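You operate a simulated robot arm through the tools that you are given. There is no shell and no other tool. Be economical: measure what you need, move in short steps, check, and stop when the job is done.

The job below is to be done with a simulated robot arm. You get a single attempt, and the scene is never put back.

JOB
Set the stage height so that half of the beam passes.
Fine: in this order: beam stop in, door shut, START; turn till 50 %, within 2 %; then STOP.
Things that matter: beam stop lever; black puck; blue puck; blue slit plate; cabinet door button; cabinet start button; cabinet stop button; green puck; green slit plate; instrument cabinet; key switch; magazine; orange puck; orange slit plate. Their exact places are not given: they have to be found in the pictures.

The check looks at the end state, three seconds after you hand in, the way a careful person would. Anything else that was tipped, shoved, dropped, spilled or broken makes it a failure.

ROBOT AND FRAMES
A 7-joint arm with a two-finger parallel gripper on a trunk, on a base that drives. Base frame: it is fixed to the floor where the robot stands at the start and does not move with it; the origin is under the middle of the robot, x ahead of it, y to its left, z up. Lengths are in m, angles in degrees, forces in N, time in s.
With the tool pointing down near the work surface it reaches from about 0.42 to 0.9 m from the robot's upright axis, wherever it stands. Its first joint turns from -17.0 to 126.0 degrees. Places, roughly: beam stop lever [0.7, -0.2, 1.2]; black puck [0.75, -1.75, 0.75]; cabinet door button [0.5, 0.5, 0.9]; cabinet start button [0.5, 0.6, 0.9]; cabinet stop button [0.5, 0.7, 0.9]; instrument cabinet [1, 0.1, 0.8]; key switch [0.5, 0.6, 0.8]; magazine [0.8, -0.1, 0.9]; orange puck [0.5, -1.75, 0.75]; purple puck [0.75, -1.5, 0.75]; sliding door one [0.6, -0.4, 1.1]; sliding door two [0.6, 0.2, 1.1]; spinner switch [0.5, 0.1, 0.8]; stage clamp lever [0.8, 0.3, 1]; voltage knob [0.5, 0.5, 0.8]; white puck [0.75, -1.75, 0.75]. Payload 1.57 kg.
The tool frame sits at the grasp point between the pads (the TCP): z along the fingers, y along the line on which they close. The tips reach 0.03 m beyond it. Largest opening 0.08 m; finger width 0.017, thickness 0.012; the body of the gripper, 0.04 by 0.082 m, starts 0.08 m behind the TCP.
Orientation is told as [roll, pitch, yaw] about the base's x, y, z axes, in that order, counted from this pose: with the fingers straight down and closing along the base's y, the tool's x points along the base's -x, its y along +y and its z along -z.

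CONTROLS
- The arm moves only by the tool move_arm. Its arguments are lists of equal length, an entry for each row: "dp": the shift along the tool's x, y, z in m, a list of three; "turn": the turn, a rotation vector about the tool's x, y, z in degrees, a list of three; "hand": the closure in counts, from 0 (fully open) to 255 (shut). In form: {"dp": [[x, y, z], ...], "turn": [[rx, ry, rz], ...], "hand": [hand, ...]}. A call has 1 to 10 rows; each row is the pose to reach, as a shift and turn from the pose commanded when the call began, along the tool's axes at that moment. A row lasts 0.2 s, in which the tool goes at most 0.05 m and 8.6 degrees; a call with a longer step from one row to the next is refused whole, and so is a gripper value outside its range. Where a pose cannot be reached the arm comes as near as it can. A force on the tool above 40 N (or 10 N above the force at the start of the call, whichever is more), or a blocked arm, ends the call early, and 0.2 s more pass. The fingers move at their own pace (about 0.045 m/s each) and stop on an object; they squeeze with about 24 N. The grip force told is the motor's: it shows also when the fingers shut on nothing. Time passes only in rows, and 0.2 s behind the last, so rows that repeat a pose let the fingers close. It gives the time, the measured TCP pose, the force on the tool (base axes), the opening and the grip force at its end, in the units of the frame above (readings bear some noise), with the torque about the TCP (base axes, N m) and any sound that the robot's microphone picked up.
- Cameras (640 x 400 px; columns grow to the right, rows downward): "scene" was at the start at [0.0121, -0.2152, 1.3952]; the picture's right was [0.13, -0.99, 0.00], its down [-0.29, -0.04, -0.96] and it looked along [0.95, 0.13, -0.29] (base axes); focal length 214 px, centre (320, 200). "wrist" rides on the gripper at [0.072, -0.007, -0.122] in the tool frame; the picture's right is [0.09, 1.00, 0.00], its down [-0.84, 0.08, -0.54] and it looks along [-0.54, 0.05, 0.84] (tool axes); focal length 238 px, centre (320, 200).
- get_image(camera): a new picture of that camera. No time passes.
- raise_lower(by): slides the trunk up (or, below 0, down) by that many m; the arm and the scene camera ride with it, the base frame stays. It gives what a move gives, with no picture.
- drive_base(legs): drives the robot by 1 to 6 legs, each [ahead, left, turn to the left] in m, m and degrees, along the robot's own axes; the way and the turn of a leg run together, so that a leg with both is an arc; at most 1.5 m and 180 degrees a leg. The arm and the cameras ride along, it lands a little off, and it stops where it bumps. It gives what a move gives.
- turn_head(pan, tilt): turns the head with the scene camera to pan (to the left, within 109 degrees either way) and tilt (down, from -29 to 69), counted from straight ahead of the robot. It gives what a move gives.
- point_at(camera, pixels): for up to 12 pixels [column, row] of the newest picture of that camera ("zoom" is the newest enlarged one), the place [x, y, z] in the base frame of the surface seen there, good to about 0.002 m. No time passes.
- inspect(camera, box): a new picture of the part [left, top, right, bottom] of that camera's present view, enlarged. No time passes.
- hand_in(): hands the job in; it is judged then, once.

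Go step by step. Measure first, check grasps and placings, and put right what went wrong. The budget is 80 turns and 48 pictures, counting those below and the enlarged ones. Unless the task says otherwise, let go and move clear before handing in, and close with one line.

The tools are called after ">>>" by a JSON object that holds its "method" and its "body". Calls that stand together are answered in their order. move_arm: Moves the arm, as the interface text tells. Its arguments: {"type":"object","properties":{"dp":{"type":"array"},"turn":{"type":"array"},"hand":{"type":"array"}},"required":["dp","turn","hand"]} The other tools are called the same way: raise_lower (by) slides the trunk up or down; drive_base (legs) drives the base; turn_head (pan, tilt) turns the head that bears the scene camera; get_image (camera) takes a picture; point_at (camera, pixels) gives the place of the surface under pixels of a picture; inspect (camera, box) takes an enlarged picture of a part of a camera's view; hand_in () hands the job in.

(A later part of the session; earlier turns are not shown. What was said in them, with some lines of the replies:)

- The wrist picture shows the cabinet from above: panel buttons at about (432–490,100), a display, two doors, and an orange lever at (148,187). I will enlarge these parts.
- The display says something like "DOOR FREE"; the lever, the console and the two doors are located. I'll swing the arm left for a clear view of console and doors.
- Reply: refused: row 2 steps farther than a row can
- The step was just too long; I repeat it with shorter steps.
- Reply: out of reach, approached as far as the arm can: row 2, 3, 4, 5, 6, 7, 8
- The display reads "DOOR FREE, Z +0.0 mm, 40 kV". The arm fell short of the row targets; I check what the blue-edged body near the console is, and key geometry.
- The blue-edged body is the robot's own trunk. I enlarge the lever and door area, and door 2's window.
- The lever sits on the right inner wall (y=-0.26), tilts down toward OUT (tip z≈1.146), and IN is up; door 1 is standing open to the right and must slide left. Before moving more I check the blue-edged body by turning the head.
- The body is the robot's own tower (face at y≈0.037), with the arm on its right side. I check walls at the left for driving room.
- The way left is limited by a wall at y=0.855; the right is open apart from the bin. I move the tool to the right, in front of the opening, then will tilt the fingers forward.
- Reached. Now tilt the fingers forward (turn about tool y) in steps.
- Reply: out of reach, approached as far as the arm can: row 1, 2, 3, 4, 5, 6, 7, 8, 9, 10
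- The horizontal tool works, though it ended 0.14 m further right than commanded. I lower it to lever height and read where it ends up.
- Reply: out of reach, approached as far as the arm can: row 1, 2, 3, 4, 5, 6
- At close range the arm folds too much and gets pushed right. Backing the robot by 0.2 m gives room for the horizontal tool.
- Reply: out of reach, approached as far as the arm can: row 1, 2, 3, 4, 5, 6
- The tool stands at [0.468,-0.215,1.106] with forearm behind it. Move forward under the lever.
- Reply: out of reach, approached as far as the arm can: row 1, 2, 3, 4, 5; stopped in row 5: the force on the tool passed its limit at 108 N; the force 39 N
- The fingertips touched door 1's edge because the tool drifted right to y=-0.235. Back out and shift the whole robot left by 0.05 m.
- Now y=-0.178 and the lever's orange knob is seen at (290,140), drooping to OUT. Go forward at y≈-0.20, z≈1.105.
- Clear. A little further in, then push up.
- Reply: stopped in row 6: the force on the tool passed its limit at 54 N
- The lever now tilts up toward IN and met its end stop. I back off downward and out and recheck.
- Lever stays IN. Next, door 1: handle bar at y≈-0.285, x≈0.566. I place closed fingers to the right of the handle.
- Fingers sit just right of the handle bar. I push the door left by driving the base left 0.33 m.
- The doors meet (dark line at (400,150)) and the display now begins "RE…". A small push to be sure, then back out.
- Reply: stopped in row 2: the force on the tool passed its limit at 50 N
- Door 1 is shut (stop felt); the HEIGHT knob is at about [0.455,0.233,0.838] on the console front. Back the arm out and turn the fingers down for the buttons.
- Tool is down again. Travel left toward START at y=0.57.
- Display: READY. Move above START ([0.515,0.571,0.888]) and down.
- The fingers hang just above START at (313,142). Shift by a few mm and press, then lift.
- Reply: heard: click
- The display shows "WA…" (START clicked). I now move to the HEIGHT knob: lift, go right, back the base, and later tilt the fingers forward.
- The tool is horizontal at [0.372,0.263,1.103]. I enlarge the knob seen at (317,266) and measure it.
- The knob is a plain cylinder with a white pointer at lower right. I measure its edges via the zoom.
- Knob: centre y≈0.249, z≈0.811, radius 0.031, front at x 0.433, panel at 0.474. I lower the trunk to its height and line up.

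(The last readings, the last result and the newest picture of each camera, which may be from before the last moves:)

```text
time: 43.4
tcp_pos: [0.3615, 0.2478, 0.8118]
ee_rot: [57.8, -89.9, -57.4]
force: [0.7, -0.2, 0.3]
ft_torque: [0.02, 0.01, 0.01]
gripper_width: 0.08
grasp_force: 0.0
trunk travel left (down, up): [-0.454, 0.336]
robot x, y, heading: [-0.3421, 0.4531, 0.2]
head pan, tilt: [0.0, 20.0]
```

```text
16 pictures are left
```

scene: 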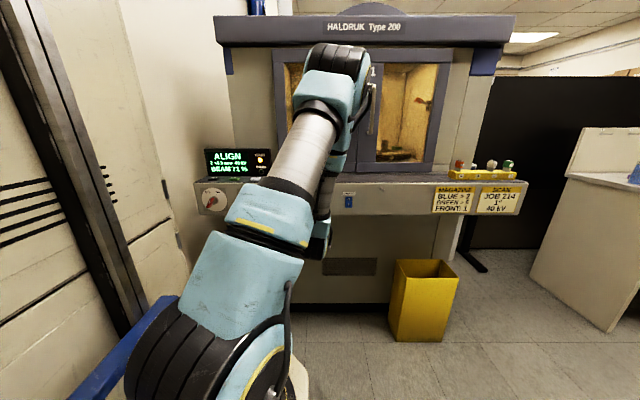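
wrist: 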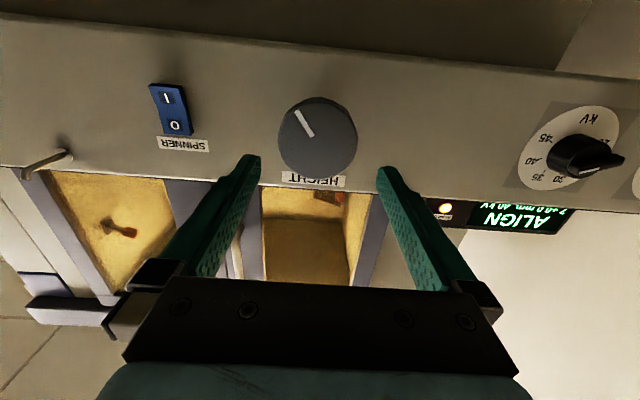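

Display now reads ALIGN, Z +0.0, BEAM 71 % and is visible to the scene camera. Grip the knob.

>>> {"method": "move_arm", "body": {"dp": [[0, 0.001, 0.03], [0, 0.001, 0.064], [0, 0.001, 0.064], [0, 0.001, 0.064], [0, 0.001, 0.064]], "turn": [[0, 0, 0], [0, 0, 0], [0, 0, 0], [0, 0, 0], [0, 0, 0]], "hand": [0, 0, 100, 255, 255]}}

>>> {"method": "get_image", "body": {"camera": "wrist"}}

```text
time: 44.6
tcp_pos: [0.4264, 0.2474, 0.8124]
ee_rot: [51.8, -89.8, -51.8]
force: [5.4, -18.2, -0.6]
ft_torque: [-0.05, 0.32, -0.54]
gripper_width: 0.0669
grasp_force: 29.1
trunk travel left (down, up): [-0.454, 0.336]
robot x, y, heading: [-0.3417, 0.4563, 0.2]
head pan, tilt: [0.0, 20.0]
```

```text
15 pictures are left
```

wrist: 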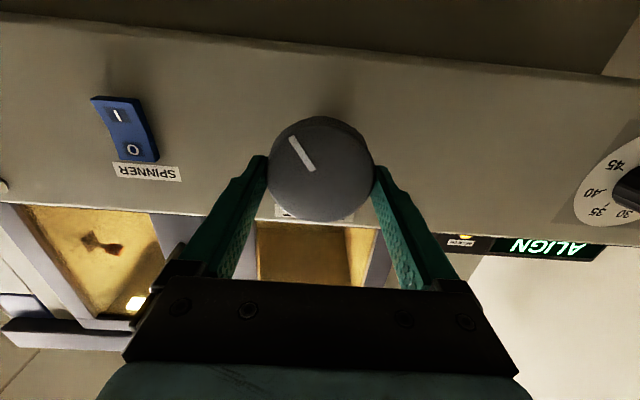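

Gripped (width 0.067) with a side load of -18 N in y. I shift 4 mm to ease it and turn by +16° as a test.

>>> {"method": "move_arm", "body": {"dp": [[0, -0.004, 0], [0, -0.004, 0], [0, -0.004, 0], [0, -0.004, 0]], "turn": [[0, 0, 0], [0, 0, 8], [0, 0, 16], [0, 0, 16]], "hand": [255, 255, 255, 255]}}

>>> {"method": "inspect", "body": {"camera": "scene", "box": [192, 140, 288, 200]}}

```text
time: 45.6
tcp_pos: [0.4255, 0.2455, 0.8127]
ee_rot: [89.1, -73.7, -88.8]
force: [-17.9, -8.7, -6.0]
ft_torque: [-0.02, -0.21, -0.29]
gripper_width: 0.067
grasp_force: 44.8
trunk travel left (down, up): [-0.454, 0.336]
robot x, y, heading: [-0.3414, 0.4551, 0.0]
head pan, tilt: [0.0, 20.0]
```

```text
6.67 times, centred on (240, 170) of scene
```

zoom: 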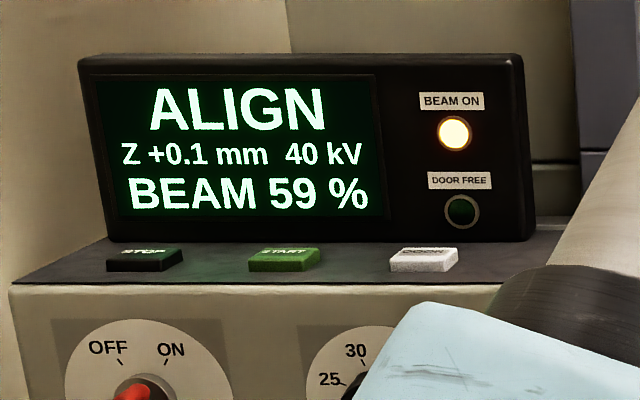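

16° took the beam from 71 % to 59 %; another ~12° is needed.

>>> {"method": "move_arm", "body": {"dp": [[0, -0.001, 0], [0, -0.001, 0], [0, -0.001, 0]], "turn": [[0, 0, 6], [0, 0, 12], [0, 0, 12]], "hand": [255, 255, 255]}}

>>> {"method": "inspect", "body": {"camera": "scene", "box": [192, 140, 288, 200]}}

```text
time: 46.4
tcp_pos: [0.4252, 0.2455, 0.8127]
ee_rot: [89.4, -61.7, -89.0]
force: [-29.9, -1.6, -9.5]
ft_torque: [-0.02, 0.44, -0.1]
gripper_width: 0.0669
grasp_force: 45.0
trunk travel left (down, up): [-0.454, 0.336]
robot x, y, heading: [-0.3397, 0.457, -0.0]
head pan, tilt: [0.0, 20.0]
```

```text
6.67 times, centred on (240, 170) of scene
```

zoom: 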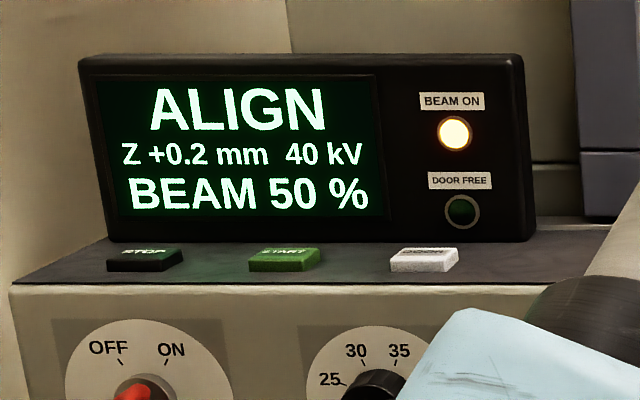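

Beam is at 50 %. Open the fingers, back straight off and re-read.

>>> {"method": "move_arm", "body": {"dp": [[0, 0, 0], [0, 0, 0], [0, 0, 0], [0, 0, -0.03], [0, 0, -0.07]], "turn": [[0, 0, 0], [0, 0, 0], [0, 0, 0], [0, 0, 0], [0, 0, 0]], "hand": [100, 0, 0, 0, 0]}}

>>> {"method": "inspect", "body": {"camera": "scene", "box": [192, 140, 288, 200]}}

```text
time: 47.6
tcp_pos: [0.3551, 0.2424, 0.8146]
ee_rot: [89.8, -61.7, -89.5]
force: [-0.2, -0.1, -0.7]
ft_torque: [-0.01, 0.02, -0.01]
gripper_width: 0.0799
grasp_force: 0.0
trunk travel left (down, up): [-0.454, 0.336]
robot x, y, heading: [-0.3416, 0.4552, -0.2]
head pan, tilt: [0.0, 20.0]
```

```text
6.67 times, centred on (240, 170) of scene
```

zoom: 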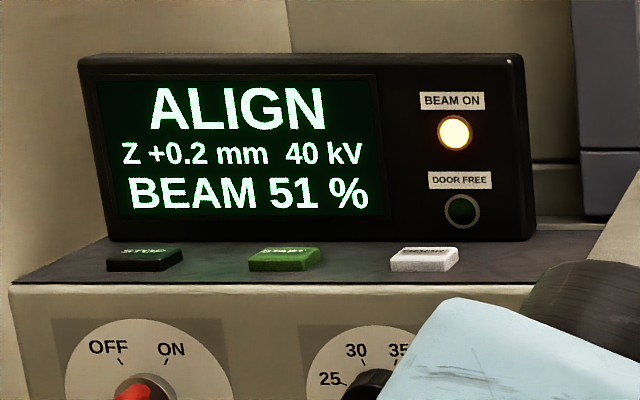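

51 % after release, within tolerance. Now raise, undo the roll, and return the tool to pointing down.

>>> {"method": "raise_lower", "body": {"by": 0.29}}

>>> {"method": "move_arm", "body": {"dp": [[0, 0, 0], [0, 0, 0], [0, 0, 0], [0, 0, 0]], "turn": [[0, 0, -7], [0, 0, -14], [0, 0, -21], [0, 0, -28]], "hand": [60, 120, 200, 255]}}

>>> {"method": "move_arm", "body": {"dp": [[0, 0, 0], [0, 0, 0], [0, 0, 0], [0, 0, 0], [0, 0, 0], [0, 0, 0], [0, 0, 0], [0, 0, 0], [0, 0, 0], [0, 0, 0]], "turn": [[0, 8.5, 0], [0, 17, 0], [0, 25.5, 0], [0, 34, 0], [0, 42.5, 0], [0, 51, 0], [0, 59.5, 0], [0, 68, 0], [0, 76.5, 0], [0, 85, 0]], "hand": [255, 255, 255, 255, 255, 255, 255, 255, 255, 255]}}

>>> {"method": "drive_base", "body": {"legs": [[0.14, -0.05, 0]]}}

```text
time: 50.5
tcp_pos: [0.3544, 0.2432, 1.1041]
ee_rot: [89.7, -61.8, -89.6]
force: [-0.1, 0.6, 0.1]
ft_torque: [0.0, 0.04, 0.0]
gripper_width: 0.0799
grasp_force: 0.0
trunk travel left (down, up): [-0.744, 0.046]
robot x, y, heading: [-0.3441, 0.4512, -0.2]
head pan, tilt: [0.0, 20.0]
```

```text
time: 51.5
tcp_pos: [0.3558, 0.2418, 1.1036]
ee_rot: [28.2, -89.7, -27.9]
force: [0.1, -0.1, -0.5]
ft_torque: [-0.02, 0.01, 0.0]
gripper_width: 0.0001
grasp_force: 1.9
trunk travel left (down, up): [-0.744, 0.046]
robot x, y, heading: [-0.3431, 0.4515, -0.4]
head pan, tilt: [0.0, 20.0]
```

```text
time: 53.7
tcp_pos: [0.3559, 0.2424, 1.1043]
ee_rot: [0.2, -4.7, 0.3]
force: [-0.1, -0.6, 0.6]
ft_torque: [-0.05, 0.0, 0.02]
gripper_width: 0.0
grasp_force: 21.2
trunk travel left (down, up): [-0.744, 0.046]
robot x, y, heading: [-0.3459, 0.4513, -0.2]
head pan, tilt: [0.0, 20.0]
```

```text
time: 55.1
tcp_pos: [0.495, 0.1904, 1.1041]
ee_rot: [0.3, -4.9, 0.2]
force: [0.9, 0.8, 0.8]
ft_torque: [-0.01, -0.01, -0.01]
gripper_width: 0.0
grasp_force: 21.5
trunk travel left (down, up): [-0.744, 0.046]
robot x, y, heading: [-0.2047, 0.4078, -0.4]
head pan, tilt: [0.0, 20.0]
```

Now travel to above STOP ([0.513,0.653,0.888]).

>>> {"method": "move_arm", "body": {"dp": [[-0.002, 0.0463, 0], [-0.004, 0.0926, 0], [-0.006, 0.1389, 0], [-0.008, 0.1852, 0], [-0.01, 0.2315, 0], [-0.012, 0.2778, 0], [-0.014, 0.3241, 0], [-0.016, 0.3704, 0], [-0.018, 0.4167, 0], [-0.018, 0.463, 0]], "turn": [[0, 4.8, 0], [0, 4.8, 0], [0, 4.8, 0], [0, 4.8, 0], [0, 4.8, 0], [0, 4.8, 0], [0, 4.8, 0], [0, 4.8, 0], [0, 4.8, 0], [0, 4.8, 0]], "hand": [255, 255, 255, 255, 255, 255, 255, 255, 255, 255]}}

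>>> {"method": "move_arm", "body": {"dp": [[0, 0, 0.04], [0, 0, 0.08], [0, 0, 0.12], [0, 0, 0.15]], "turn": [[0, 0, 0], [0, 0, 0], [0, 0, 0], [0, 0, 0]], "hand": [255, 255, 255, 255]}}

>>> {"method": "get_image", "body": {"camera": "wrist"}}

```text
time: 57.3
tcp_pos: [0.512, 0.6512, 1.1047]
ee_rot: [0.2, -0.2, 0.1]
force: [0.7, 0.4, 1.3]
ft_torque: [0.06, -0.05, 0.0]
gripper_width: 0.0001
grasp_force: 21.4
trunk travel left (down, up): [-0.744, 0.046]
robot x, y, heading: [-0.1998, 0.4028, 0.2]
head pan, tilt: [0.0, 20.0]
```

```text
time: 58.3
tcp_pos: [0.5126, 0.6545, 0.9571]
ee_rot: [0.2, -0.1, 0.2]
force: [-1.0, 0.0, -0.1]
ft_torque: [0.01, 0.0, 0.0]
gripper_width: 0.0001
grasp_force: 21.6
trunk travel left (down, up): [-0.744, 0.046]
robot x, y, heading: [-0.2011, 0.4025, -0.2]
head pan, tilt: [0.0, 20.0]
```

```text
11 pictures are left
```

wrist: 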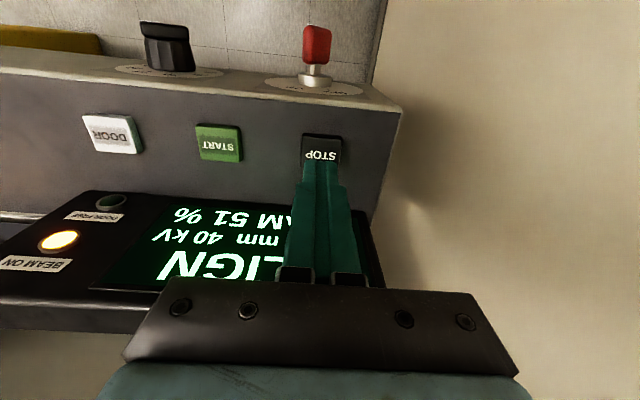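

Still 51 %, and the fingers are right over STOP. Press and lift.

>>> {"method": "move_arm", "body": {"dp": [[0, -0.001, 0.017], [0, -0.001, 0.032], [0, -0.001, 0.039], [0, -0.001, 0.044], [0, -0.001, 0.044], [0, -0.001, 0.01], [0, -0.001, -0.035]], "turn": [[0, 0, 0], [0, 0, 0], [0, 0, 0], [0, 0, 0], [0, 0, 0], [0, 0, 0], [0, 0, 0]], "hand": [255, 255, 255, 255, 255, 255, 255]}}

>>> {"method": "get_image", "body": {"camera": "wrist"}}

```text
time: 59.9
tcp_pos: [0.5116, 0.6541, 0.9918]
ee_rot: [0.2, 0.0, 0.2]
force: [0.3, -0.5, -0.1]
ft_torque: [0.0, 0.03, 0.0]
gripper_width: 0.0001
grasp_force: 20.9
trunk travel left (down, up): [-0.744, 0.046]
robot x, y, heading: [-0.2049, 0.4015, 0.2]
head pan, tilt: [0.0, 20.0]
heard: click
```

```text
10 pictures are left
```

wrist: 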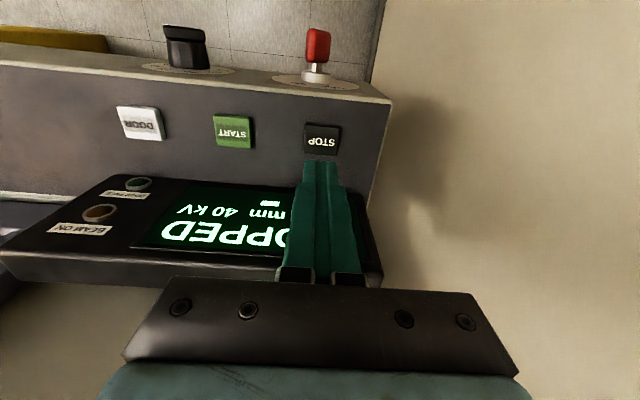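

The display reads STOPPED and the BEAM ON lamp is out. Move clear, check the doors and the lever, then hand in.

>>> {"method": "move_arm", "body": {"dp": [[0.01, -0.02, -0.04], [0.02, -0.04, -0.08], [0.03, -0.06, -0.11]], "turn": [[0, 0, 0], [0, 0, 0], [0, 0, 0]], "hand": [255, 255, 255]}}

>>> {"method": "get_image", "body": {"camera": "scene"}}

```text
time: 60.7
tcp_pos: [0.4833, 0.5928, 1.1044]
ee_rot: [0.2, 0.0, 0.2]
force: [-0.3, 1.1, -0.9]
ft_torque: [-0.01, 0.0, 0.04]
gripper_width: 0.0
grasp_force: 21.6
trunk travel left (down, up): [-0.744, 0.046]
robot x, y, heading: [-0.2045, 0.4039, -0.0]
head pan, tilt: [0.0, 20.0]
```

```text
9 pictures are left
```

scene: 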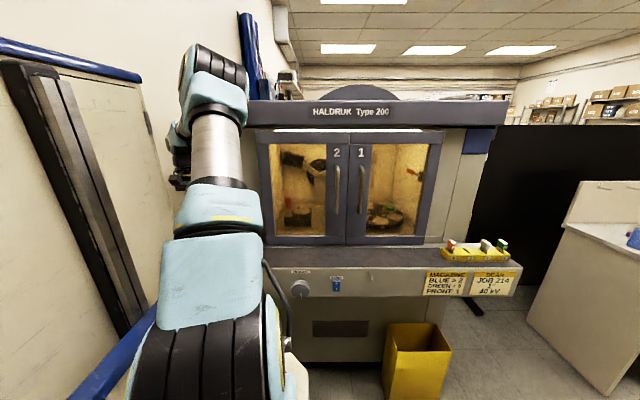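

The doors are shut, the slit plates, bin and pucks look undisturbed, and the arm is clear.

>>> {"method": "hand_in", "body": {}}

```text
The job is handed in.
```

The stage height is set: the last beam reading before STOP was 51 %, within the 2 % allowed. The beam stop was put in and the door shut before START, and the display read STOPPED at the end.
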